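You operate a simulated robot arm through the tools that you are given. There is no shell and no other tool.

You are at the controls of a simulated robot arm. One attempt, no reset.

TASK
Pull the slide out, swap the oval jig for the round jig and lock it down.
Fine: oval jig in the yellow frame; yellow knob left free, red lever left open.

Only the result counts: the job must be done as asked and must still hold three seconds after the hand-in. Knocking over, shifting, dropping, spilling or breaking anything else fails it.

THE ROBOT
A 7-joint arm with a two-finger parallel gripper, fixed in place. Base frame: the origin is at the foot of the arm, x ahead of it, y to its left, z up; the work surface is at about z = 0. Lengths are in m, angles in rad, forces in N, time in s.
With the tool pointing down near the work surface it reaches from about 0.24 to 0.62 m from the base axis. Its first joint turns from -1.152 to 1.152 rad. Payload 2.6 kg.
The tool frame sits at the grasp point between the pads (the TCP): z along the fingers, y along the line on which they close. The tips reach 0.03 m beyond it. Largest opening 0.094 m; finger width 0.028, thickness 0.01; the body of the gripper, 0.05 by 0.096 m, starts 0.055 m behind the TCP.
Orientation is told as [roll, pitch, yaw] about the base's x, y, z axes, in that order, counted from this pose: with the fingers straight down and closing along the base's y, the tool's x points along the base's -x, its y along +y and its z along -z.

THE INTERFACE
- The arm moves only by the tool move_arm. Its argument "moves" is a list that holds one entry, the list of rows, each a list of 7 numbers: the shift along the tool's x, y, z in m, then the turn, a rotation vector about the tool's x, y, z in rad, then the gripper command, from -1 (shut) to 1 (fully open), values between in proportion. In form: [[[dx, dy, dz, rx, ry, rz, fingers], ...]]. A call has 1 to 20 rows; each row is the pose to reach, as a shift and turn from the pose commanded when the call began, along the tool's axes at that moment. Rows are played at 5 a second. More than 0.05 m and 0.15 rad between two rows, or a gripper value outside its range, and nothing of the call is played. A pose out of reach is approached as far as the arm can. The call stops where the force on the tool passes 70 N (or 10 N more than at its start, if that is more) or the arm is blocked; 0.2 s more then pass. The fingers move at their own pace (about 0.072 m/s each) and stop on an object; they squeeze with about 31 N. The grip force told is the motor's: it shows also when the fingers shut on nothing. Time passes only in rows, and 0.2 s behind the last, so rows that repeat a pose let the fingers close. The reply holds the time, the measured pose of the TCP, the force on the tool along the base axes, the opening and the grip force, in the units named above and with some noise, with the torque about the TCP (base axes, N m) and any sound that the robot's microphone picked up.
- Cameras (640 x 400 px; columns grow to the right, rows downward): "scene" is fixed at [0.0364, 0.4332, 0.5694]; the picture's right is [-0.77, -0.64, 0.00], its down [-0.34, 0.40, -0.85] and it looks along [0.55, -0.65, -0.53] (base axes); focal length 320 px, centre (320, 200). "wrist" rides on the gripper at [0.076, 0.014, -0.103] in the tool frame; the picture's right is [-0.18, 0.98, 0.00], its down [-0.75, -0.14, -0.64] and it looks along [-0.63, -0.12, 0.77] (tool axes); focal length 243 px, centre (320, 200). There is no depth. A picture from a camera that has moved, and an enlarged one, comes with that camera's place and axes in the base frame and with its lens.
- capture(camera): a new picture of that camera. No time passes.
- inspect(camera, box): a new picture of the part [left, top, right, bottom] of that camera's present view, enlarged. No time passes.
- job_done(): hands the job in; it is judged then, once.

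Nothing tells you positions but the pictures and the camera data. Unless the task says otherwise, let go and move clear before handing in.

The tools are called after "Request:" by a JSON object that holds its "name" and its "arguments". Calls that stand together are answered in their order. move_arm: Moves the arm, as the interface text tells. Its arguments: {"type":"object","properties":{"moves":{"type":"array","items":{"type":"array","items":{"type":"array","items":{"type":"number"}}}}},"required":["moves"]} The other tools are called the same way: capture (camera) takes a picture; inspect (camera, box) takes an enlarged picture of a part of a camera's view; job_done () hands the job in.

At the start:

```text
clock: 0.0
tool_pos: [0.4367, 0.0295, 0.2562]
ee_rot: [-0.001, 0.001, 0.001]
ft_force: [-0.2, -0.7, 0.5]
ft_torque: [-0.01, 0.01, 0.02]
grip_width: 0.0942
grip_force: 0.1
```

scene: 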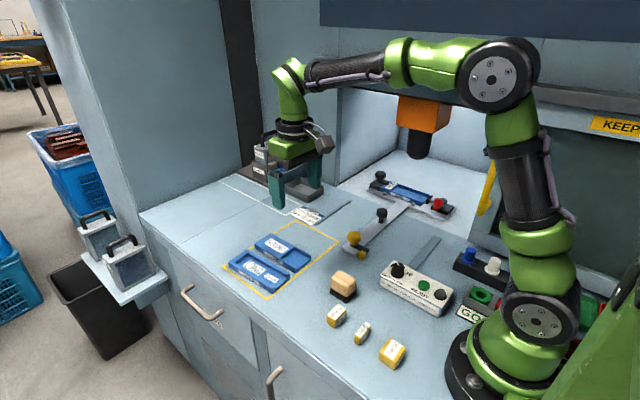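
wrist: 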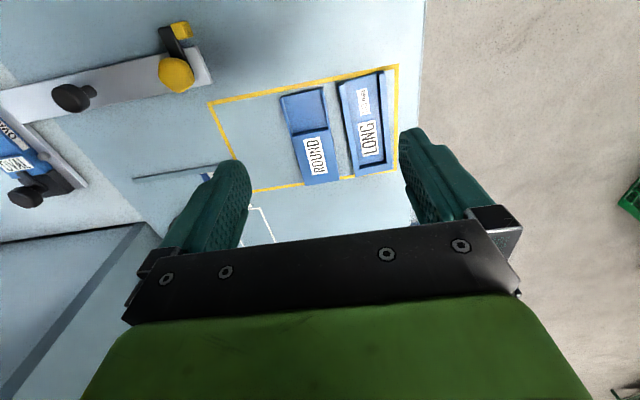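

I see a yellow frame holding two blue jigs (ROUND and LONG) and a slide with a yellow knob that carries the oval jig under an orange press. I'll look closer before moving.

Request:
{"name": "inspect", "arguments": {"camera": "scene", "box": [320, 150, 480, 270]}}

Request:
{"name": "inspect", "arguments": {"camera": "scene", "box": [200, 190, 360, 310]}}

Request:
{"name": "inspect", "arguments": {"camera": "wrist", "box": [0, 0, 240, 220]}}

Request:
{"name": "inspect", "arguments": {"camera": "wrist", "box": [200, 50, 420, 200]}}

Request:
{"name": "inspect", "arguments": {"camera": "scene", "box": [360, 220, 540, 350]}}

```text
3.33 times, centred on (400, 210) of scene
camera zoom: at [0.0364, 0.4332, 0.5694], right [-0.77, -0.64, 0.0], down [-0.34, 0.4, -0.85], along [0.55, -0.65, -0.53], focal length 1068 px, centre (53, 167)
```

zoom: 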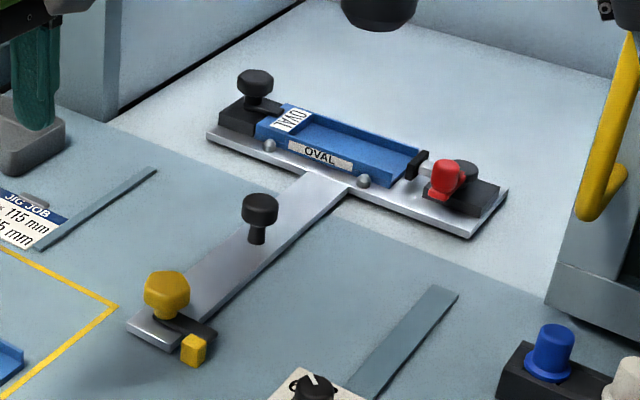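

```text
3.33 times, centred on (280, 250) of scene
camera zoom: at [0.0364, 0.4332, 0.5694], right [-0.77, -0.64, 0.0], down [-0.34, 0.4, -0.85], along [0.55, -0.65, -0.53], focal length 1068 px, centre (453, 33)
```

zoom: 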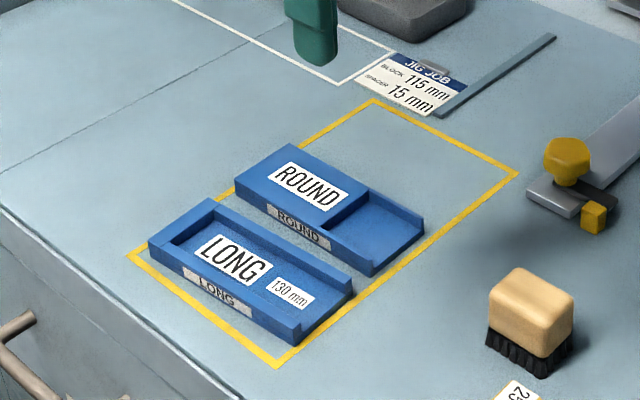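

```text
1.82 times, centred on (120, 110) of wrist
camera zoom: at [0.3597, 0.0421, 0.3586], right [0.18, 0.98, 0.0], down [0.75, -0.14, 0.64], along [0.63, -0.12, -0.77], focal length 441 px, centre (684, 364)
```

zoom: 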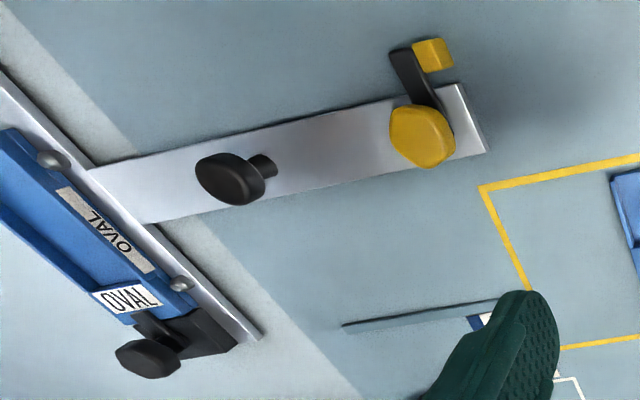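

```text
2.67 times, centred on (310, 125) of wrist
camera zoom: at [0.3597, 0.0421, 0.3586], right [0.18, 0.98, 0.0], down [0.75, -0.14, 0.64], along [0.63, -0.12, -0.77], focal length 647 px, centre (347, 400)
```

zoom: 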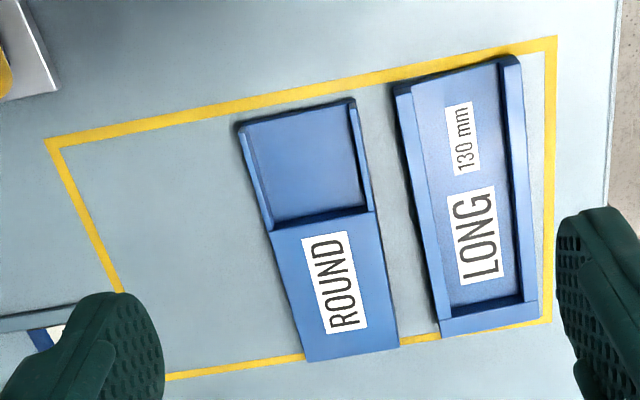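

```text
3.08 times, centred on (450, 285) of scene
camera zoom: at [0.0364, 0.4332, 0.5694], right [-0.77, -0.64, 0.0], down [-0.34, 0.4, -0.85], along [0.55, -0.65, -0.53], focal length 986 px, centre (-80, -62)
```

zoom: 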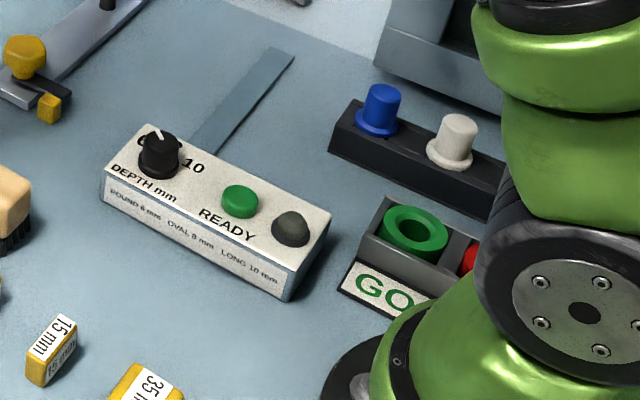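

The slide is a T-shaped carriage. Its bar runs along y at about x=0.40, with the oval jig at about (0.40, -0.44). ROUND is at about (0.52, 0.0) in the frame. I'll swing the wrist camera over to look at the slide's clamps before touching anything.

Request:
{"name": "move_arm", "arguments": {"moves": [[[0.003, -0.016, -0.005, 0, 0, 0.142, 1], [0.006, -0.032, -0.01, 0, 0, 0.284, 1], [0.009, -0.048, -0.015, 0, 0, 0.426, 1], [0.012, -0.064, -0.02, 0, 0, 0.568, 1], [0.015, -0.08, -0.025, 0, 0, 0.71, 1], [0.018, -0.096, -0.03, 0, 0, 0.852, 1], [0.021, -0.112, -0.035, 0, 0, 0.994, 1], [0.024, -0.128, -0.04, 0, 0, 1.136, 1], [0.027, -0.144, -0.045, 0, 0, 1.278, 1], [0.03, -0.16, -0.05, 0, 0, 1.42, 1], [0.033, -0.176, -0.055, 0, 0, 1.562, 1], [0.033, -0.176, -0.055, 0, 0, 1.5708, 1]]]}}

Request:
{"name": "capture", "arguments": {"camera": "wrist"}}

Request:
{"name": "capture", "arguments": {"camera": "scene"}}

```text
clock: 2.6
tool_pos: [0.4033, -0.1486, 0.3095]
ee_rot: [0.0, 0.0, -1.574]
ft_force: [-0.3, 0.1, 0.3]
ft_torque: [0.01, 0.02, -0.01]
grip_width: 0.0943
grip_force: 0.0
```

```text
taken
camera wrist: at [0.4175, -0.0722, 0.4127], right [0.98, -0.19, 0.0], down [-0.14, -0.75, 0.64], along [-0.12, -0.63, -0.77], focal length 243 px, centre (320, 200)
```

wrist: 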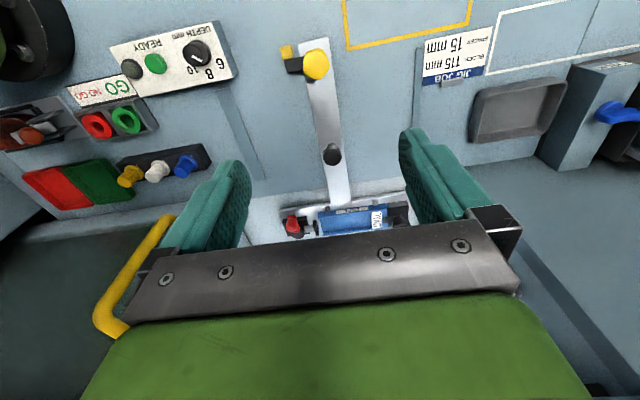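

```text
taken
```

scene: 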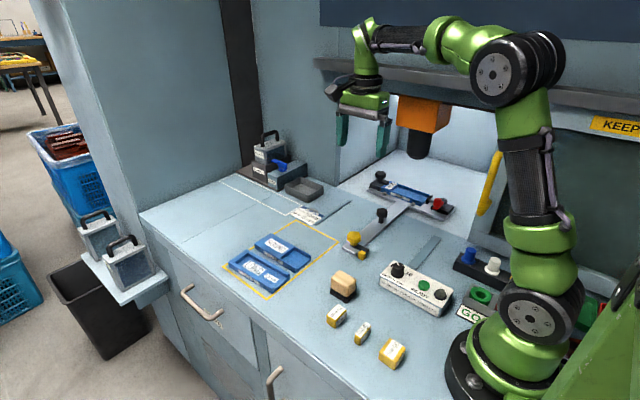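

The carriage sits just above the gripper bar in the wrist view. I'll enlarge the clamp areas from both cameras.

Request:
{"name": "inspect", "arguments": {"camera": "wrist", "box": [250, 130, 430, 250]}}

Request:
{"name": "inspect", "arguments": {"camera": "scene", "box": [360, 160, 460, 225]}}

Request:
{"name": "inspect", "arguments": {"camera": "wrist", "box": [270, 20, 360, 80]}}

Request:
{"name": "inspect", "arguments": {"camera": "scene", "box": [330, 200, 400, 265]}}

```text
3.33 times, centred on (340, 190) of wrist
camera zoom: at [0.4175, -0.0722, 0.4127], right [0.98, -0.19, 0.0], down [-0.14, -0.75, 0.64], along [-0.12, -0.63, -0.77], focal length 809 px, centre (253, 233)
```

zoom: 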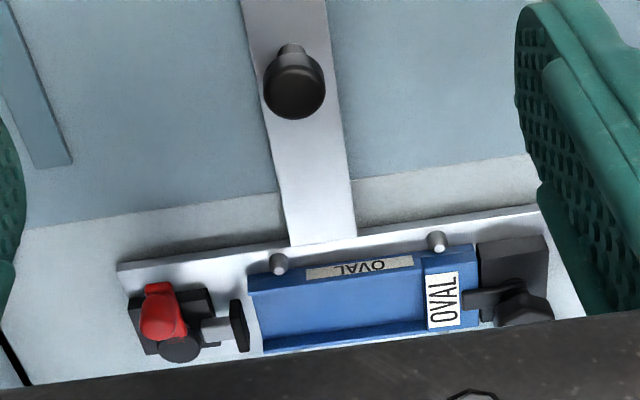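

```text
6.15 times, centred on (410, 192) of scene
camera zoom: at [0.0364, 0.4332, 0.5694], right [-0.77, -0.64, 0.0], down [-0.34, 0.4, -0.85], along [0.55, -0.65, -0.53], focal length 1972 px, centre (-234, 246)
```

zoom: 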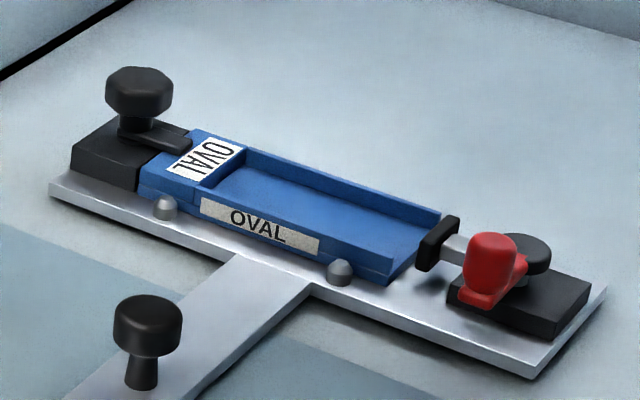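

```text
6.67 times, centred on (315, 50) of wrist
camera zoom: at [0.4175, -0.0722, 0.4127], right [0.98, -0.19, 0.0], down [-0.14, -0.75, 0.64], along [-0.12, -0.63, -0.77], focal length 1618 px, centre (353, 1200)
```

zoom: 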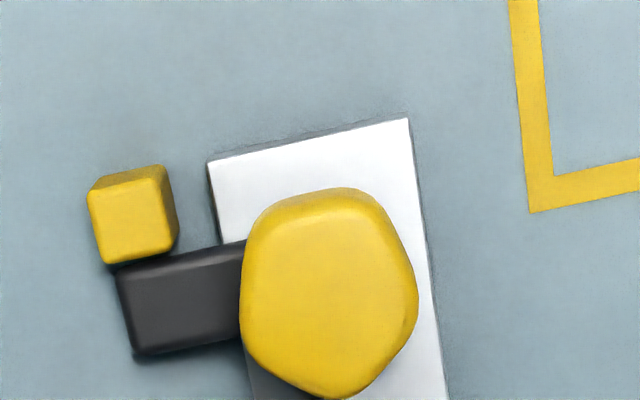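

```text
6.15 times, centred on (365, 232) of scene
camera zoom: at [0.0364, 0.4332, 0.5694], right [-0.77, -0.64, 0.0], down [-0.34, 0.4, -0.85], along [0.55, -0.65, -0.53], focal length 1972 px, centre (43, 0)
```

zoom: 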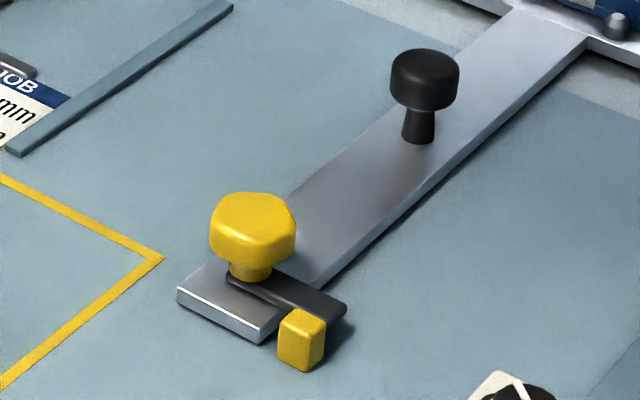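

The yellow knob at about (0.400, -0.138) has a swing arm pointing -x, blocked on its +y side by a small yellow post, so it should free when turned counter-clockwise. The black knob's arm clamps the oval jig, and the red lever is already open with its pad clear of the jig. Next I'll descend above the yellow knob.

Request:
{"name": "move_arm", "arguments": {"moves": [[[0.004, -0.001, 0.04, 0, 0, 0, 0.6], [0.008, -0.002, 0.08, 0, 0, 0, 0.3], [0.01, -0.003, 0.12, 0, 0, 0, 0.2], [0.01, -0.003, 0.16, 0, 0, 0, 0.2], [0.01, -0.003, 0.18, 0, 0, 0, 0.2]]]}}

Request:
{"name": "capture", "arguments": {"camera": "wrist"}}

Request:
{"name": "capture", "arguments": {"camera": "scene"}}

```text
clock: 3.8
tool_pos: [0.402, -0.1377, 0.1286]
ee_rot: [0.001, 0.001, -1.57]
ft_force: [0.4, -0.5, -0.2]
ft_torque: [-0.02, -0.02, 0.0]
grip_width: 0.0564
grip_force: 0.0
```

```text
taken
camera wrist: at [0.4146, -0.0621, 0.2318], right [0.98, -0.18, 0.0], down [-0.14, -0.75, 0.64], along [-0.12, -0.63, -0.77], focal length 243 px, centre (320, 200)
```

wrist: 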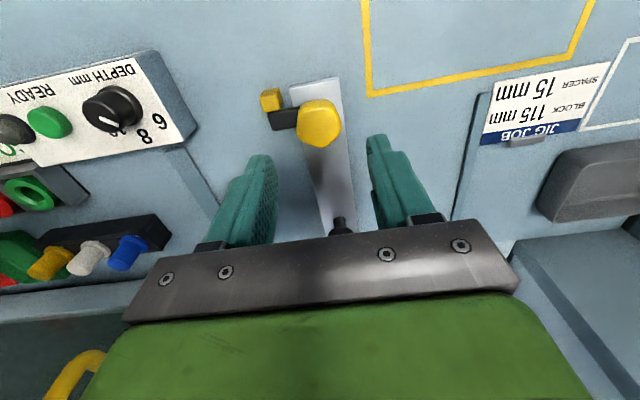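

```text
taken
```

scene: 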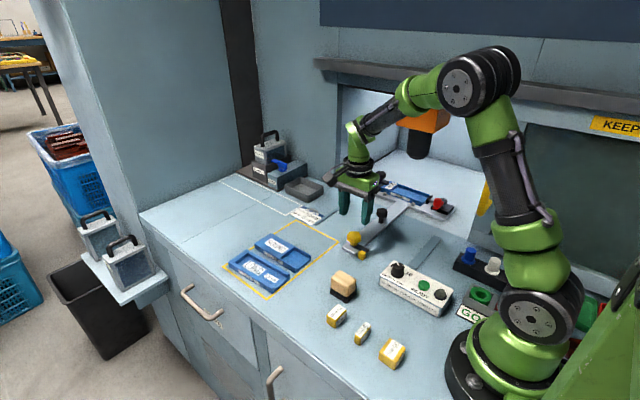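

The gripper is above the yellow knob, which I measure at about (0.4005, -0.137) with its top near z=0.048. I'll descend until the fingertips sit just above the post height, then close on it.

Request:
{"name": "move_arm", "arguments": {"moves": [[[0.0, -0.0015, 0.035, 0, 0, 0, 0.2], [0.0, -0.0015, 0.06, 0, 0, 0, 0.2], [0.0, -0.0015, 0.07, 0, 0, 0, 0.2], [0.0, -0.0015, 0.07, 0, 0, 0, -0.3], [0.0, -0.0015, 0.07, 0, 0, 0, -0.6], [0.0, -0.0015, 0.07, 0, 0, 0, -0.6]]]}}

Request:
{"name": "capture", "arguments": {"camera": "wrist"}}

Request:
{"name": "inspect", "arguments": {"camera": "scene", "box": [310, 170, 420, 270]}}

```text
clock: 5.2
tool_pos: [0.4009, -0.1388, 0.0593]
ee_rot: [0.001, -0.001, -1.568]
ft_force: [6.0, -1.7, -5.9]
ft_torque: [-0.05, -0.29, -0.01]
grip_width: 0.0374
grip_force: 45.3
```

```text
taken
camera wrist: at [0.413, -0.063, 0.1625], right [0.98, -0.18, 0.0], down [-0.14, -0.75, 0.64], along [-0.12, -0.63, -0.77], focal length 243 px, centre (320, 200)
```

wrist: 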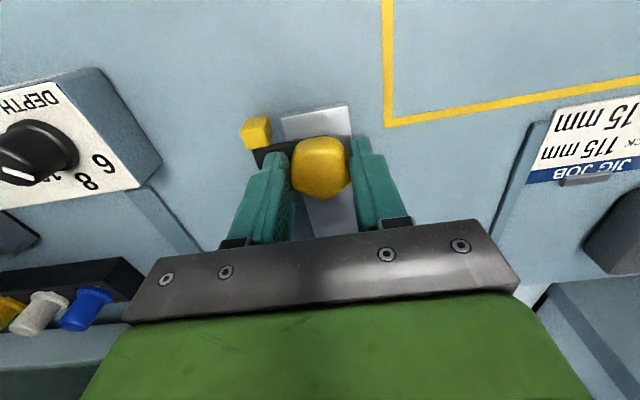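

```text
4.00 times, centred on (365, 220) of scene
camera zoom: at [0.0364, 0.4332, 0.5694], right [-0.77, -0.64, 0.0], down [-0.34, 0.4, -0.85], along [0.55, -0.65, -0.53], focal length 1282 px, centre (140, 120)
```

zoom: 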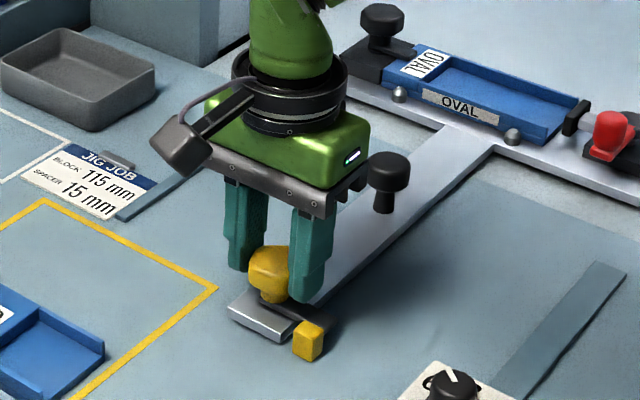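

The knob is gripped at 0.037 m wide. I'll turn it counter-clockwise seen from above, a little at first, and watch the torque.

Request:
{"name": "move_arm", "arguments": {"moves": [[[0, 0, 0, 0, 0, -0.1, -0.6], [0, 0, 0, 0, 0, -0.2, -0.6], [0, 0, 0, 0, 0, -0.3, -0.6], [0, 0, 0, 0, 0, -0.4, -0.6]]]}}

Request:
{"name": "capture", "arguments": {"camera": "wrist"}}

Request:
{"name": "inspect", "arguments": {"camera": "scene", "box": [310, 170, 420, 270]}}

```text
clock: 6.2
tool_pos: [0.4007, -0.1391, 0.0598]
ee_rot: [-0.003, -0.003, -1.167]
ft_force: [14.8, -10.5, -25.4]
ft_torque: [-0.23, -0.34, -0.03]
grip_width: 0.0376
grip_force: 45.1
```

```text
taken
camera wrist: at [0.3818, -0.0629, 0.1624], right [0.98, 0.22, 0.0], down [0.17, -0.75, 0.64], along [0.14, -0.63, -0.77], focal length 243 px, centre (320, 200)
```

wrist: 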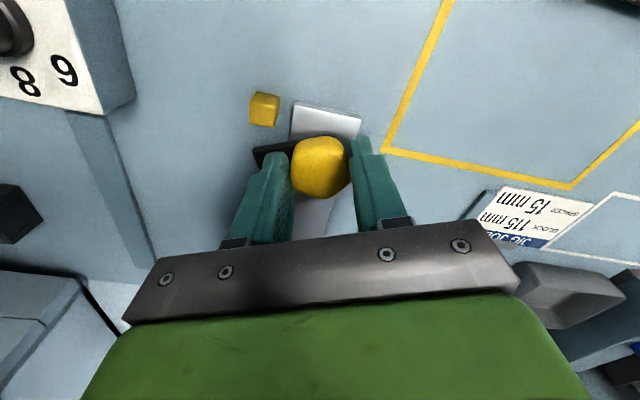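

```text
4.00 times, centred on (365, 220) of scene
camera zoom: at [0.0365, 0.4332, 0.5694], right [-0.77, -0.64, 0.0], down [-0.34, 0.4, -0.85], along [0.55, -0.65, -0.53], focal length 1282 px, centre (140, 120)
```

zoom: 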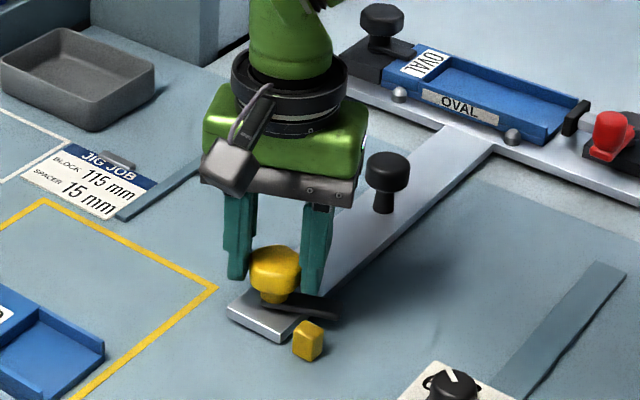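

The arm turns with the knob and is clearing the post. The z-force is building to about -25 N, so I'll shift slightly to learn its sign before going further.

Request:
{"name": "move_arm", "arguments": {"moves": [[[0, 0, 0.0015, 0, 0, 0, -0.6]]]}}

```text
clock: 6.6
tool_pos: [0.3998, -0.1381, 0.0604]
ee_rot: [0.0, -0.002, -1.168]
ft_force: [2.4, -6.3, -6.3]
ft_torque: [-1.03, -0.24, 0.0]
grip_width: 0.0375
grip_force: 45.2
```

Shifting down relieved the force. I'll continue the turn in small steps.

Request:
{"name": "move_arm", "arguments": {"moves": [[[0, 0, 0.0005, 0, 0, -0.1, -0.6], [0, 0, 0.001, 0, 0, -0.2, -0.6], [0, 0, 0.0015, 0, 0, -0.3, -0.6], [0, 0, 0.002, 0, 0, -0.4, -0.6]]]}}

```text
clock: 7.6
tool_pos: [0.3995, -0.1376, 0.0581]
ee_rot: [0.001, -0.002, -0.77]
ft_force: [-18.2, -5.3, 34.6]
ft_torque: [-0.21, 0.53, -0.05]
grip_width: 0.0374
grip_force: 44.8
```

Now it's pressing down at +35 N, so I over-compensated in z. I'll raise by 1.5 mm while continuing the turn.

Request:
{"name": "move_arm", "arguments": {"moves": [[[0, 0, -0.0015, 0, 0, 0, -0.6], [0, 0, -0.0015, 0, 0, -0.1, -0.6], [0, 0, -0.0015, 0, 0, -0.2, -0.6], [0, 0, -0.0015, 0, 0, -0.3, -0.6], [0, 0, -0.0015, 0, 0, -0.4, -0.6]]]}}

Request:
{"name": "capture", "arguments": {"camera": "wrist"}}

Request:
{"name": "inspect", "arguments": {"camera": "scene", "box": [310, 170, 420, 270]}}

```text
clock: 8.8
tool_pos: [0.3992, -0.1359, 0.058]
ee_rot: [-0.001, 0.0, -0.369]
ft_force: [-5.6, -4.9, -1.1]
ft_torque: [-0.38, 0.16, -0.01]
grip_width: 0.0378
grip_force: 44.7
```

```text
taken
camera wrist: at [0.3326, -0.097, 0.161], right [0.53, 0.85, 0.0], down [0.65, -0.4, 0.64], along [0.55, -0.34, -0.77], focal length 243 px, centre (320, 200)
```

wrist: 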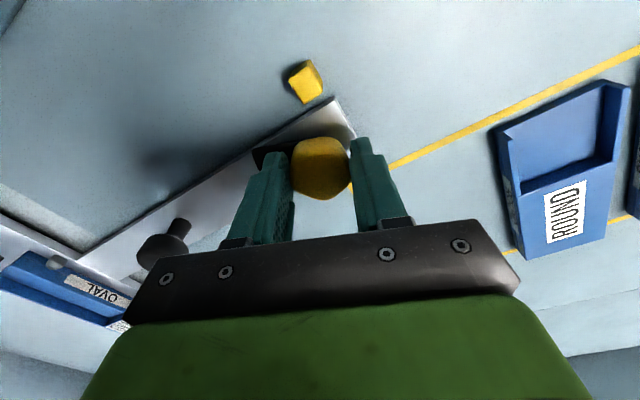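

```text
4.00 times, centred on (365, 220) of scene
camera zoom: at [0.0364, 0.4332, 0.5694], right [-0.77, -0.64, 0.0], down [-0.34, 0.4, -0.85], along [0.55, -0.65, -0.53], focal length 1282 px, centre (140, 120)
```

zoom: 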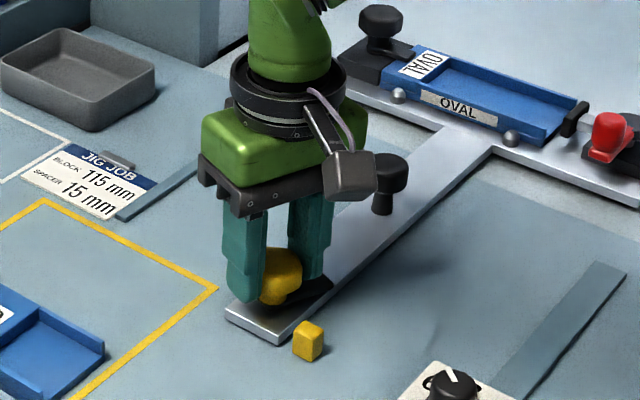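

The arm is now almost along the bar and well clear of the post. I'll finish the last 0.37 rad and then let go.

Request:
{"name": "move_arm", "arguments": {"moves": [[[0, 0, 0, 0, 0, -0.12, -0.6], [0, 0, 0, 0, 0, -0.24, -0.6], [0, 0, 0, 0, 0, -0.36, -0.6], [0, 0, 0, 0, 0, -0.37, -0.6]]]}}

Request:
{"name": "inspect", "arguments": {"camera": "scene", "box": [310, 170, 420, 270]}}

```text
clock: 9.8
tool_pos: [0.399, -0.1385, 0.0579]
ee_rot: [0.003, 0.002, 0.002]
ft_force: [-6.4, -4.2, -3.9]
ft_torque: [0.07, 0.55, -0.1]
grip_width: 0.0373
grip_force: 45.0
```

```text
4.00 times, centred on (365, 220) of scene
camera zoom: at [0.0364, 0.4332, 0.5694], right [-0.77, -0.64, 0.0], down [-0.34, 0.4, -0.85], along [0.55, -0.65, -0.53], focal length 1282 px, centre (140, 120)
```

zoom: 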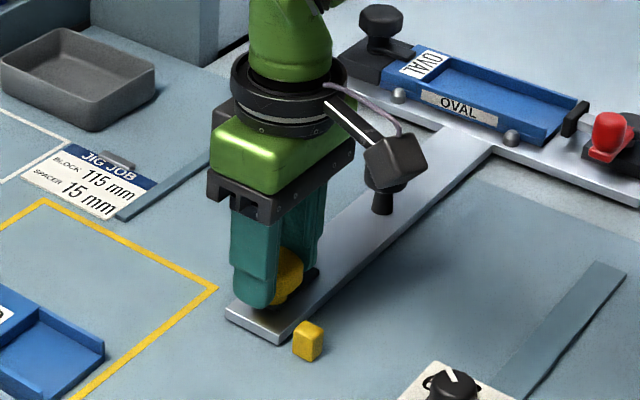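

The arm lies along the bar, so the slide should be free. I'll release, lift, and move over the black pull-knob at about (0.400, -0.275).

Request:
{"name": "move_arm", "arguments": {"moves": [[[0, 0, 0, 0, 0, 0, 0.2], [0, 0, 0, 0, 0, 0, 0.2], [0, 0, -0.035, 0, 0, 0, 0.2], [0, 0, -0.07, 0, 0, 0, 0.2], [0, -0.045, -0.075, 0, 0, 0, 0.2], [0, -0.09, -0.075, 0, 0, 0, 0.2], [0, -0.13, -0.075, 0, 0, 0, 0.2], [0, -0.135, -0.075, 0, 0, 0, 0.2]]]}}

Request:
{"name": "capture", "arguments": {"camera": "wrist"}}

Request:
{"name": "capture", "arguments": {"camera": "scene"}}

```text
clock: 11.6
tool_pos: [0.3984, -0.2711, 0.1341]
ee_rot: [0.0, 0.0, 0.0]
ft_force: [-0.6, 0.3, -0.1]
ft_torque: [-0.03, -0.04, 0.03]
grip_width: 0.0563
grip_force: 0.1
```

```text
taken
camera wrist: at [0.3211, -0.2586, 0.2367], right [0.18, 0.98, 0.0], down [0.75, -0.14, 0.64], along [0.63, -0.12, -0.77], focal length 243 px, centre (320, 200)
```

wrist: 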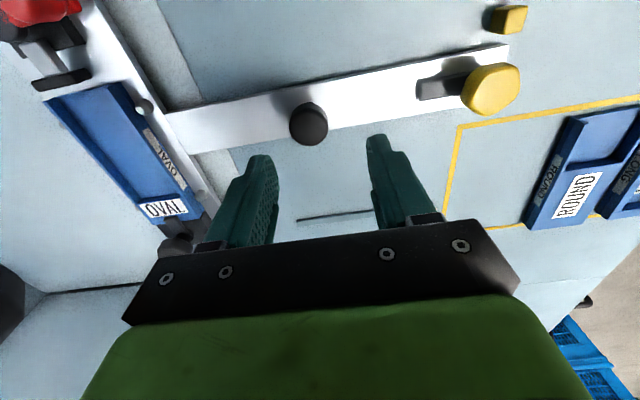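

```text
taken
```

scene: 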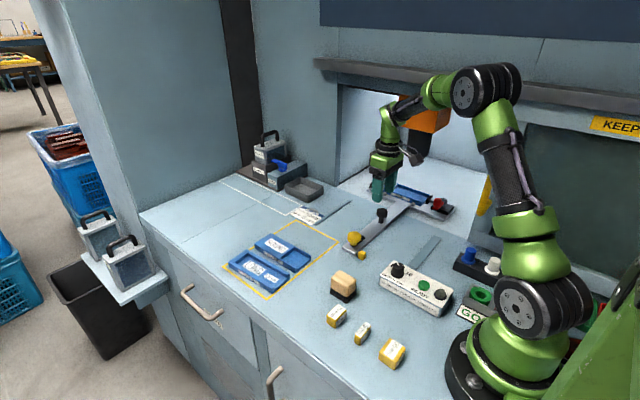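

The pull-knob is at about (0.399, -0.281). I'll shift over it, descend and grip.

Request:
{"name": "move_arm", "arguments": {"moves": [[[0, -0.009, 0.02, 0, 0, 0, 0.25], [0, -0.009, 0.055, 0, 0, 0, 0.25], [0, -0.009, 0.08, 0, 0, 0, 0.25], [0, -0.009, 0.08, 0, 0, 0, -0.2], [0, -0.009, 0.08, 0, 0, 0, -0.7], [0, -0.009, 0.08, 0, 0, 0, -0.7]]]}}

Request:
{"name": "capture", "arguments": {"camera": "wrist"}}

Request:
{"name": "inspect", "arguments": {"camera": "scene", "box": [310, 140, 470, 270]}}

```text
clock: 13.0
tool_pos: [0.4001, -0.2806, 0.0533]
ee_rot: [-0.001, 0.001, 0.0]
ft_force: [0.8, -2.9, -4.0]
ft_torque: [0.0, -0.46, -0.09]
grip_width: 0.0316
grip_force: 45.0
```

```text
taken
camera wrist: at [0.3232, -0.2676, 0.1567], right [0.18, 0.98, 0.0], down [0.75, -0.14, 0.64], along [0.63, -0.12, -0.77], focal length 243 px, centre (320, 200)
```

wrist: 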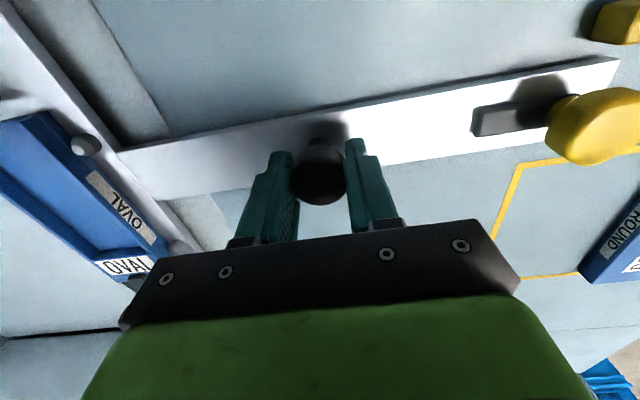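

```text
3.08 times, centred on (390, 205) of scene
camera zoom: at [0.0364, 0.4332, 0.5694], right [-0.77, -0.64, 0.0], down [-0.34, 0.4, -0.85], along [0.55, -0.65, -0.53], focal length 986 px, centre (105, 185)
```

zoom: 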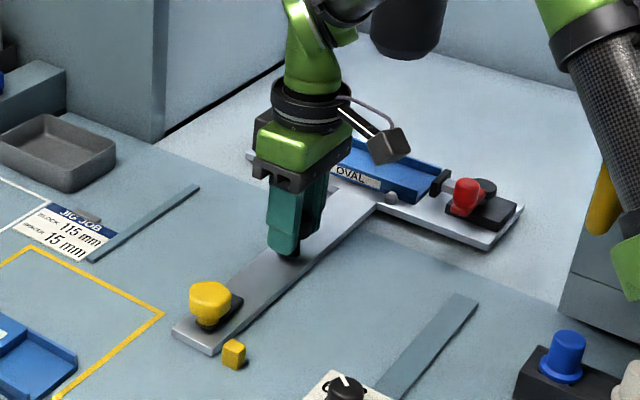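

The pull-knob is gripped. I'll pull in +y slowly, 6 cm at first.

Request:
{"name": "move_arm", "arguments": {"moves": [[[0, 0.01, 0, 0, 0, 0, -0.7], [0, 0.02, 0, 0, 0, 0, -0.7], [0, 0.03, 0, 0, 0, 0, -0.7], [0, 0.04, 0, 0, 0, 0, -0.7], [0, 0.05, 0, 0, 0, 0, -0.7], [0, 0.06, 0, 0, 0, 0, -0.7]]]}}

Request:
{"name": "capture", "arguments": {"camera": "scene"}}

```text
clock: 14.4
tool_pos: [0.4006, -0.2214, 0.0539]
ee_rot: [0.001, -0.002, 0.001]
ft_force: [3.8, -0.9, 13.7]
ft_torque: [0.12, 0.91, -0.1]
grip_width: 0.0314
grip_force: 44.7
```

```text
taken
```

scene: 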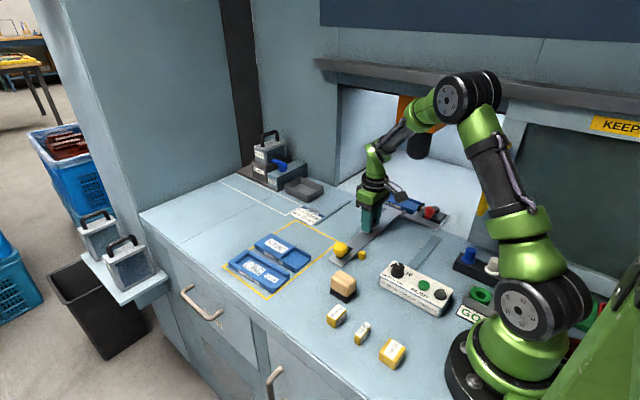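

The slide moves freely. I'll keep pulling toward the end stop.

Request:
{"name": "move_arm", "arguments": {"moves": [[[0, 0.012, -0.001, 0, 0, 0, -0.7], [0, 0.024, -0.001, 0, 0, 0, -0.7], [0, 0.036, -0.001, 0, 0, 0, -0.7], [0, 0.048, -0.001, 0, 0, 0, -0.7], [0, 0.06, -0.001, 0, 0, 0, -0.7], [0, 0.072, -0.001, 0, 0, 0, -0.7], [0, 0.08, -0.001, 0, 0, 0, -0.7]]]}}

Request:
{"name": "capture", "arguments": {"camera": "scene"}}

Request:
{"name": "capture", "arguments": {"camera": "wrist"}}

```text
clock: 16.0
tool_pos: [0.3995, -0.1412, 0.0541]
ee_rot: [0.001, -0.001, -0.001]
ft_force: [7.4, -0.9, -0.9]
ft_torque: [-0.12, -0.62, 0.16]
grip_width: 0.0314
grip_force: 44.6
```

```text
taken
```

scene: 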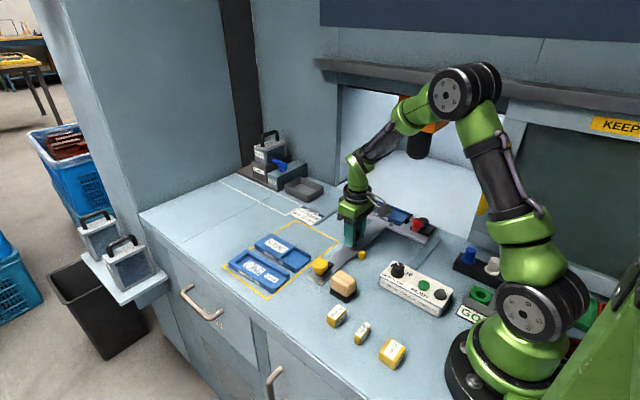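

```text
taken
camera wrist: at [0.323, -0.1279, 0.1567], right [0.18, 0.98, 0.0], down [0.75, -0.14, 0.64], along [0.63, -0.12, -0.77], focal length 243 px, centre (320, 200)
```

wrist: 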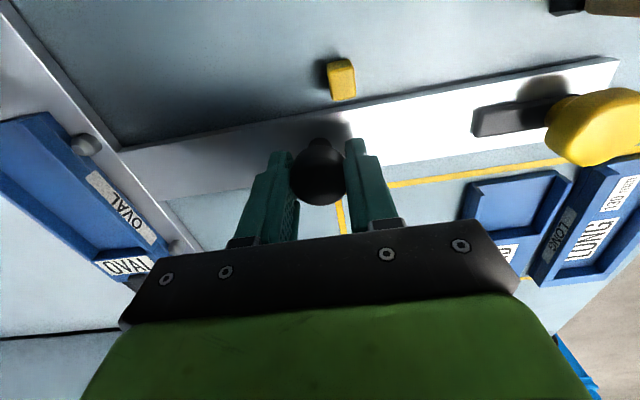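

It has come 14 cm so far with no resistance. I'll continue in smaller steps to find the stop.

Request:
{"name": "move_arm", "arguments": {"moves": [[[0, 0.008, 0, 0, 0, 0, -0.7], [0, 0.016, 0, 0, 0, 0, -0.7], [0, 0.024, 0, 0, 0, 0, -0.7], [0, 0.032, 0, 0, 0, 0, -0.7], [0, 0.04, 0, 0, 0, 0, -0.7]]]}}

Request:
{"name": "capture", "arguments": {"camera": "scene"}}

```text
clock: 17.2
tool_pos: [0.3998, -0.1022, 0.0536]
ee_rot: [0.002, -0.002, 0.001]
ft_force: [21.7, -1.8, -23.4]
ft_torque: [-0.01, -0.31, -0.03]
grip_width: 0.0311
grip_force: 44.9
```

```text
taken
```

scene: 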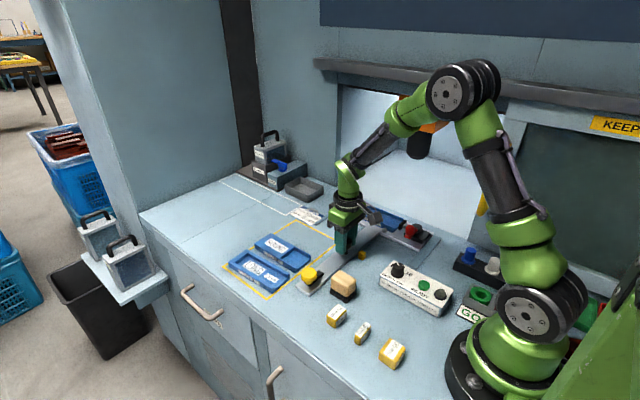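

Request:
{"name": "inspect", "arguments": {"camera": "scene", "box": [280, 190, 460, 310]}}

Request:
{"name": "capture", "arguments": {"camera": "wrist"}}

```text
3.33 times, centred on (370, 250) of scene
camera zoom: at [0.0365, 0.4332, 0.5694], right [-0.77, -0.64, 0.0], down [-0.34, 0.4, -0.85], along [0.55, -0.65, -0.53], focal length 1068 px, centre (153, 33)
```

zoom: 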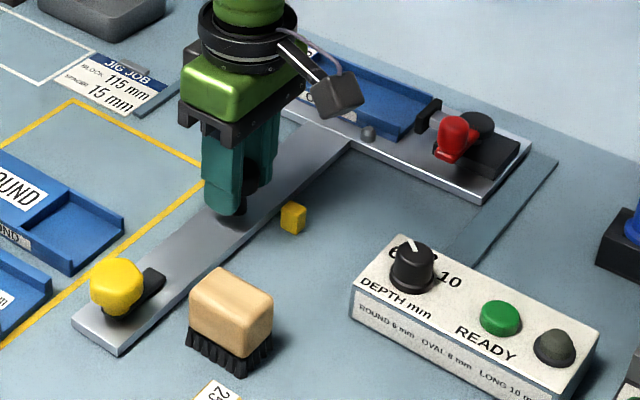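

```text
taken
camera wrist: at [0.3223, -0.0879, 0.1571], right [0.18, 0.98, 0.0], down [0.75, -0.14, 0.64], along [0.63, -0.12, -0.77], focal length 243 px, centre (320, 200)
```

wrist: 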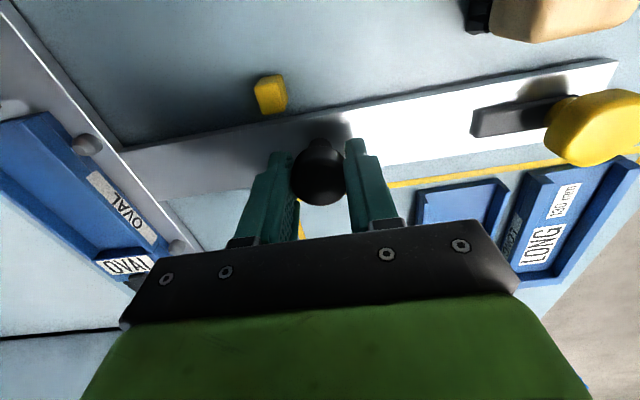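

The slide is out about 18 cm and the yellow knob clears the brush. I'll continue a bit more to find the stop.

Request:
{"name": "move_arm", "arguments": {"moves": [[[0, 0.006, 0, 0, 0, 0, -0.7], [0, 0.012, 0, 0, 0, 0, -0.7], [0, 0.018, 0, 0, 0, 0, -0.7], [0, 0.024, 0, 0, 0, 0, -0.7], [0, 0.03, 0, 0, 0, 0, -0.7]]]}}

Request:
{"name": "inspect", "arguments": {"camera": "scene", "box": [280, 190, 460, 310]}}

```text
clock: 18.4
tool_pos: [0.3995, -0.073, 0.054]
ee_rot: [0.001, 0.003, 0.001]
ft_force: [9.1, -0.6, -18.9]
ft_torque: [0.0, -0.77, 0.02]
grip_width: 0.0316
grip_force: 45.2
```

```text
3.33 times, centred on (370, 250) of scene
camera zoom: at [0.0364, 0.4332, 0.5694], right [-0.77, -0.64, 0.0], down [-0.34, 0.4, -0.85], along [0.55, -0.65, -0.53], focal length 1068 px, centre (153, 33)
```

zoom: 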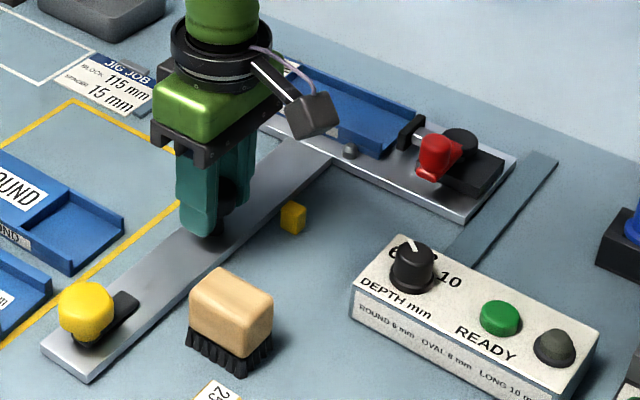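

It's out about 21 cm and still moving freely. I'll go on in small steps.

Request:
{"name": "move_arm", "arguments": {"moves": [[[0, 0.006, 0, 0, 0, 0, -0.7], [0, 0.012, 0, 0, 0, 0, -0.7], [0, 0.018, 0, 0, 0, 0, -0.7], [0, 0.024, 0, 0, 0, 0, -0.7], [0, 0.03, 0, 0, 0, 0, -0.7]]]}}

Request:
{"name": "inspect", "arguments": {"camera": "scene", "box": [280, 190, 460, 310]}}

```text
clock: 19.6
tool_pos: [0.3996, -0.0419, 0.0553]
ee_rot: [-0.002, 0.001, 0.0]
ft_force: [8.4, -1.6, -17.9]
ft_torque: [-0.02, -0.32, 0.04]
grip_width: 0.0314
grip_force: 44.8
```

```text
3.33 times, centred on (370, 250) of scene
camera zoom: at [0.0364, 0.4332, 0.5694], right [-0.77, -0.64, 0.0], down [-0.34, 0.4, -0.85], along [0.55, -0.65, -0.53], focal length 1068 px, centre (153, 33)
```

zoom: 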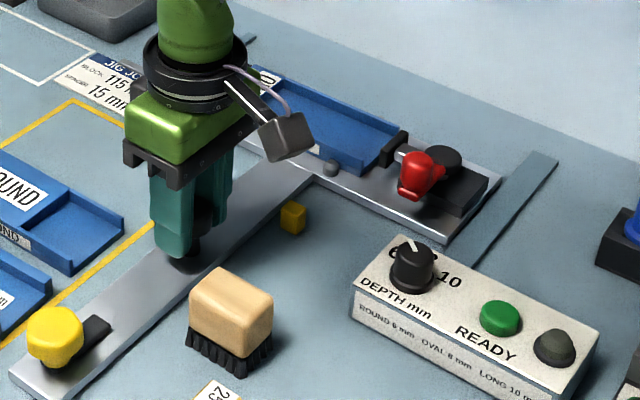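

It's out about 24 cm, with the carriage front at about y=-0.17. I'll creep on gently and watch the y-force for the stop.

Request:
{"name": "move_arm", "arguments": {"moves": [[[0, 0.004, 0, 0, 0, 0, -0.7], [0, 0.008, 0, 0, 0, 0, -0.7], [0, 0.012, 0, 0, 0, 0, -0.7], [0, 0.016, 0, 0, 0, 0, -0.7]]]}}

Request:
{"name": "inspect", "arguments": {"camera": "scene", "box": [280, 190, 460, 310]}}

Request:
{"name": "capture", "arguments": {"camera": "wrist"}}

```text
clock: 20.6
tool_pos: [0.3992, -0.0262, 0.0546]
ee_rot: [0.002, 0.0, 0.0]
ft_force: [15.4, 2.3, -22.6]
ft_torque: [0.08, 0.47, -0.08]
grip_width: 0.0314
grip_force: 44.9
```

```text
3.33 times, centred on (370, 250) of scene
camera zoom: at [0.0365, 0.4332, 0.5694], right [-0.77, -0.64, 0.0], down [-0.34, 0.4, -0.85], along [0.55, -0.65, -0.53], focal length 1068 px, centre (153, 33)
```

zoom: 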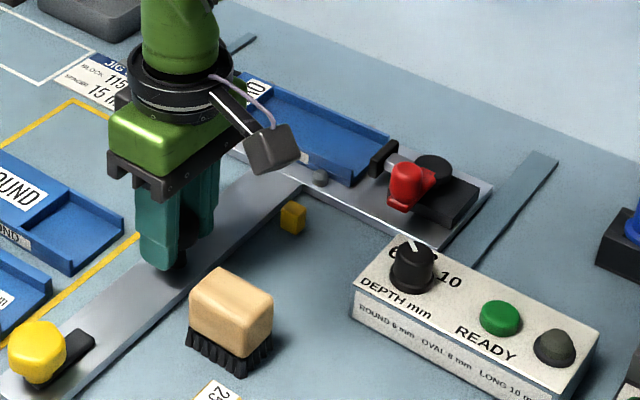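

```text
taken
camera wrist: at [0.3221, -0.0121, 0.1577], right [0.18, 0.98, 0.0], down [0.75, -0.14, 0.64], along [0.63, -0.12, -0.77], focal length 243 px, centre (320, 200)
```

wrist: 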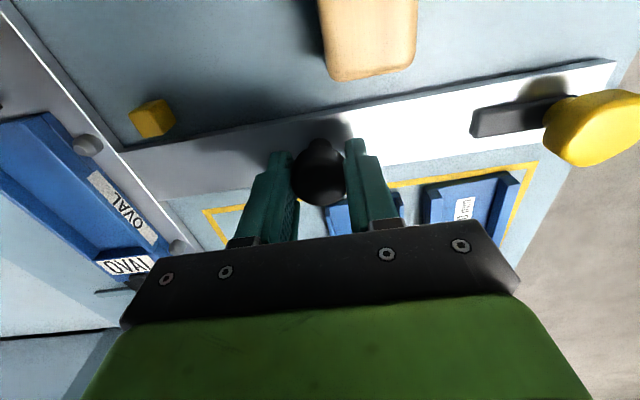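

It's out about 25 cm and the wrist view is clear. I'll creep 1.2 cm more to look for the stop, staying short of the panel and the post.

Request:
{"name": "move_arm", "arguments": {"moves": [[[0, 0.003, 0, 0, 0, 0, -0.7], [0, 0.006, 0, 0, 0, 0, -0.7], [0, 0.009, 0, 0, 0, 0, -0.7], [0, 0.012, 0, 0, 0, 0, -0.7], [0, 0.012, 0, 0, 0, 0, -0.7]]]}}

Request:
{"name": "inspect", "arguments": {"camera": "scene", "box": [340, 200, 460, 290]}}

Request:
{"name": "capture", "arguments": {"camera": "wrist"}}

```text
clock: 21.8
tool_pos: [0.399, -0.0191, 0.0541]
ee_rot: [-0.007, 0.001, -0.006]
ft_force: [-7.8, -31.6, 1.9]
ft_torque: [-0.48, -0.51, 0.13]
grip_width: 0.0314
grip_force: 45.2
```

```text
4.44 times, centred on (400, 245) of scene
camera zoom: at [0.0364, 0.4332, 0.5694], right [-0.77, -0.64, 0.0], down [-0.34, 0.4, -0.85], along [0.55, -0.65, -0.53], focal length 1424 px, centre (-36, 0)
```

zoom: 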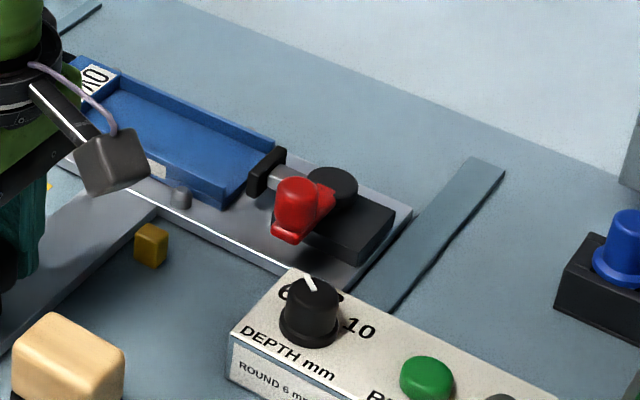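

```text
taken
camera wrist: at [0.3222, -0.0045, 0.1578], right [0.19, 0.98, -0.01], down [0.75, -0.14, 0.64], along [0.63, -0.13, -0.77], focal length 243 px, centre (320, 200)
```

wrist: 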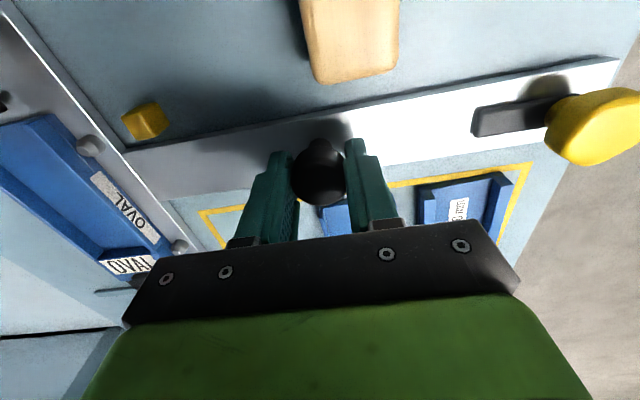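

The y-force of -32 N marks the end stop at about 26 cm of travel, with the panel and post still clear. I'll relax, release, lift, and go look at the jig clamp, now near (0.517, -0.19).

Request:
{"name": "move_arm", "arguments": {"moves": [[[0, -0.006, 0, 0, 0, 0, -0.7], [0, -0.006, 0, 0, 0, 0, 0.2], [0, -0.006, 0, 0, 0, 0, 0.2], [0, -0.006, -0.04, 0, 0, 0, 0.2], [0, -0.006, -0.08, 0, 0, 0, 0.2], [0, -0.05, -0.12, 0, 0, 0, 0.2], [-0.01, -0.095, -0.15, 0, 0, 0, 0.2], [-0.02, -0.14, -0.16, 0, 0, 0, 0.2], [-0.02, -0.17, -0.16, 0, 0, 0, 0.2], [-0.02, -0.175, -0.16, 0, 0, 0, 0.2]]]}}

Request:
{"name": "capture", "arguments": {"camera": "wrist"}}

Request:
{"name": "capture", "arguments": {"camera": "scene"}}

```text
refused: row 6 steps farther than a row can; nothing moved
```

```text
taken
camera wrist: at [0.3222, -0.0045, 0.1578], right [0.19, 0.98, -0.01], down [0.75, -0.14, 0.64], along [0.63, -0.13, -0.77], focal length 243 px, centre (320, 200)
```

wrist: 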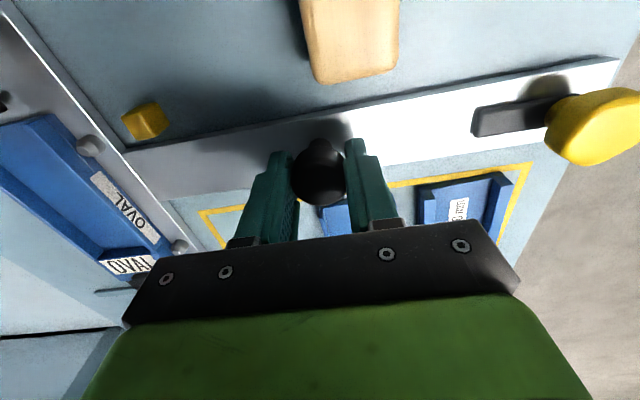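

```text
taken
```

scene: 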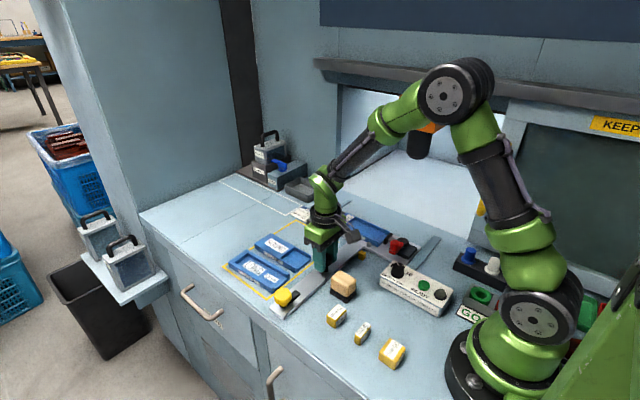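

That call was refused because one step was too long, so nothing moved. I'll send it again with smaller steps.

Request:
{"name": "move_arm", "arguments": {"moves": [[[0, -0.005, 0, 0, 0, 0, -0.7], [0, -0.005, 0, 0, 0, 0, 0.2], [0, -0.005, 0, 0, 0, 0, 0.2], [0, -0.005, -0.04, 0, 0, 0, 0.2], [0, -0.005, -0.08, 0, 0, 0, 0.2], [0, -0.035, -0.11, 0, 0, 0, 0.2], [-0.005, -0.065, -0.14, 0, 0, 0, 0.2], [-0.01, -0.105, -0.16, 0, 0, 0, 0.2], [-0.015, -0.145, -0.16, 0, 0, 0, 0.2], [-0.02, -0.175, -0.16, 0, 0, 0, 0.2], [-0.02, -0.175, -0.16, 0, 0, 0, 0.2]]]}}

Request:
{"name": "capture", "arguments": {"camera": "wrist"}}

Request:
{"name": "capture", "arguments": {"camera": "scene"}}

```text
clock: 24.2
tool_pos: [0.4176, -0.1887, 0.2144]
ee_rot: [0.0, 0.0, 0.0]
ft_force: [-0.1, 0.1, 0.2]
ft_torque: [-0.01, -0.01, -0.02]
grip_width: 0.0564
grip_force: 0.2
```

```text
taken
camera wrist: at [0.3413, -0.1757, 0.3167], right [0.18, 0.98, 0.0], down [0.75, -0.14, 0.64], along [0.63, -0.12, -0.77], focal length 243 px, centre (320, 200)
```

wrist: 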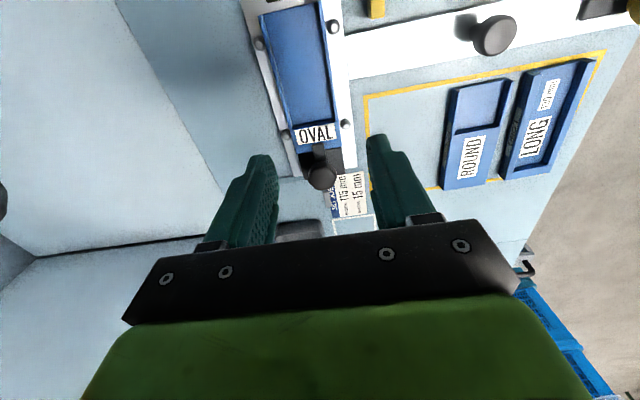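

```text
taken
```

scene: 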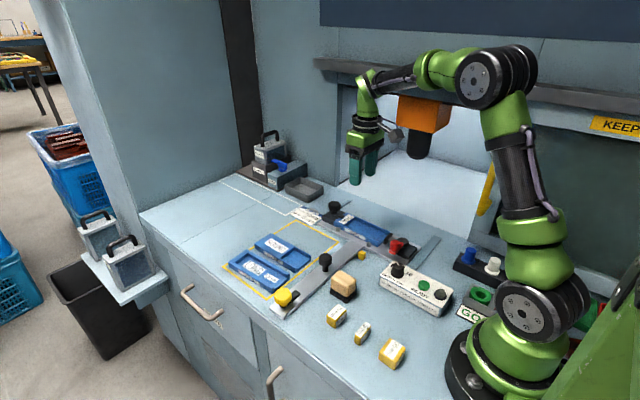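

Request:
{"name": "inspect", "arguments": {"camera": "wrist", "box": [240, 0, 380, 220]}}

Request:
{"name": "inspect", "arguments": {"camera": "scene", "box": [310, 190, 430, 270]}}

Request:
{"name": "inspect", "arguments": {"camera": "wrist", "box": [340, 30, 620, 200]}}

```text
1.82 times, centred on (310, 110) of wrist
camera zoom: at [0.3413, -0.1757, 0.3167], right [0.18, 0.98, 0.0], down [0.75, -0.14, 0.64], along [0.63, -0.12, -0.77], focal length 441 px, centre (338, 364)
```

zoom: 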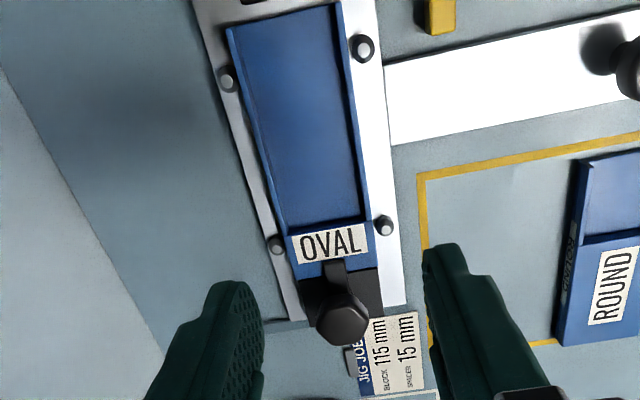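

```text
5.00 times, centred on (370, 230) of scene
camera zoom: at [0.0364, 0.4332, 0.5694], right [-0.77, -0.64, 0.0], down [-0.34, 0.4, -0.85], along [0.55, -0.65, -0.53], focal length 1602 px, centre (70, 50)
```

zoom: 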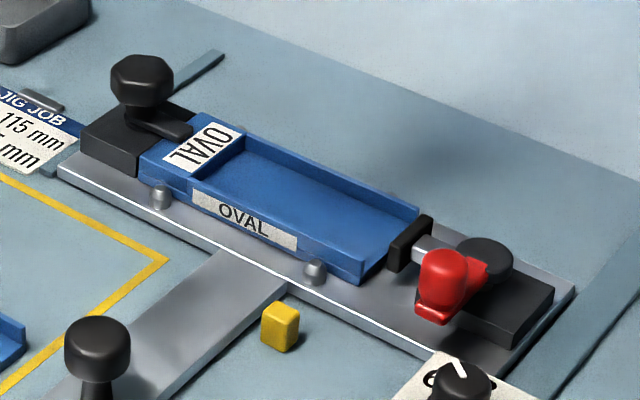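

```text
2.29 times, centred on (480, 115) of wrist
camera zoom: at [0.3413, -0.1757, 0.3167], right [0.18, 0.98, 0.0], down [0.75, -0.14, 0.64], along [0.63, -0.12, -0.77], focal length 555 px, centre (-46, 394)
```

zoom: 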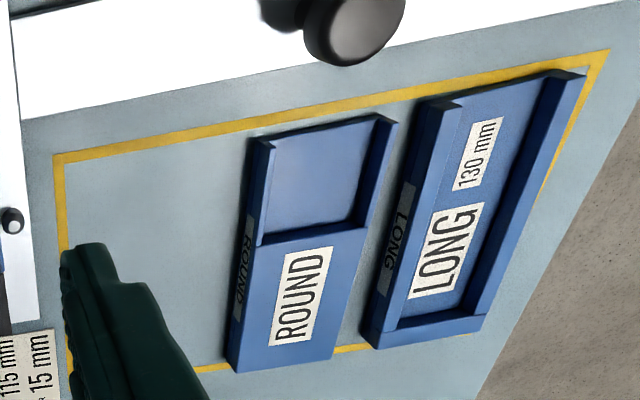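

The jig sits between four pins, centred at about (0.417, -0.204), and the clamp knob is at about (0.508, -0.204) with its arm lapping the jig's +x end. I'll move over the clamp knob.

Request:
{"name": "move_arm", "arguments": {"moves": [[[-0.03, -0.005, 0.02, 0, 0, 0, 0.2], [-0.06, -0.01, 0.04, 0, 0, 0, 0.2], [-0.09, -0.0155, 0.06, 0, 0, 0, 0.2], [-0.09, -0.0155, 0.085, 0, 0, 0, 0.2], [-0.09, -0.0155, 0.085, 0, 0, 0, 0.2]]]}}

Request:
{"name": "capture", "arguments": {"camera": "wrist"}}

Request:
{"name": "inspect", "arguments": {"camera": "scene", "box": [290, 160, 410, 260]}}

```text
clock: 25.4
tool_pos: [0.5111, -0.2031, 0.1299]
ee_rot: [0.001, 0.001, 0.002]
ft_force: [-0.5, -0.5, -0.2]
ft_torque: [0.03, -0.04, 0.02]
grip_width: 0.0565
grip_force: 0.1
```

```text
taken
camera wrist: at [0.4338, -0.1892, 0.2329], right [0.18, 0.98, 0.0], down [0.75, -0.14, 0.64], along [0.63, -0.12, -0.77], focal length 243 px, centre (320, 200)
```

wrist: 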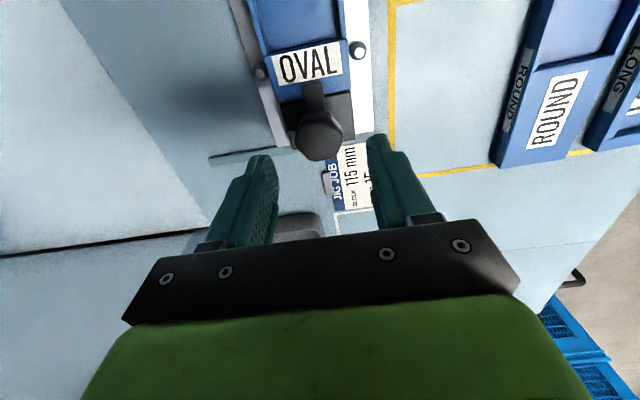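

```text
4.00 times, centred on (350, 210) of scene
camera zoom: at [0.0364, 0.4332, 0.5694], right [-0.77, -0.64, 0.0], down [-0.34, 0.4, -0.85], along [0.55, -0.65, -0.53], focal length 1282 px, centre (200, 160)
```

zoom: 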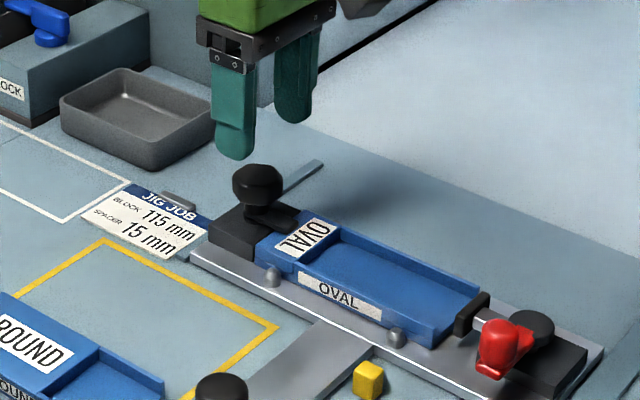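

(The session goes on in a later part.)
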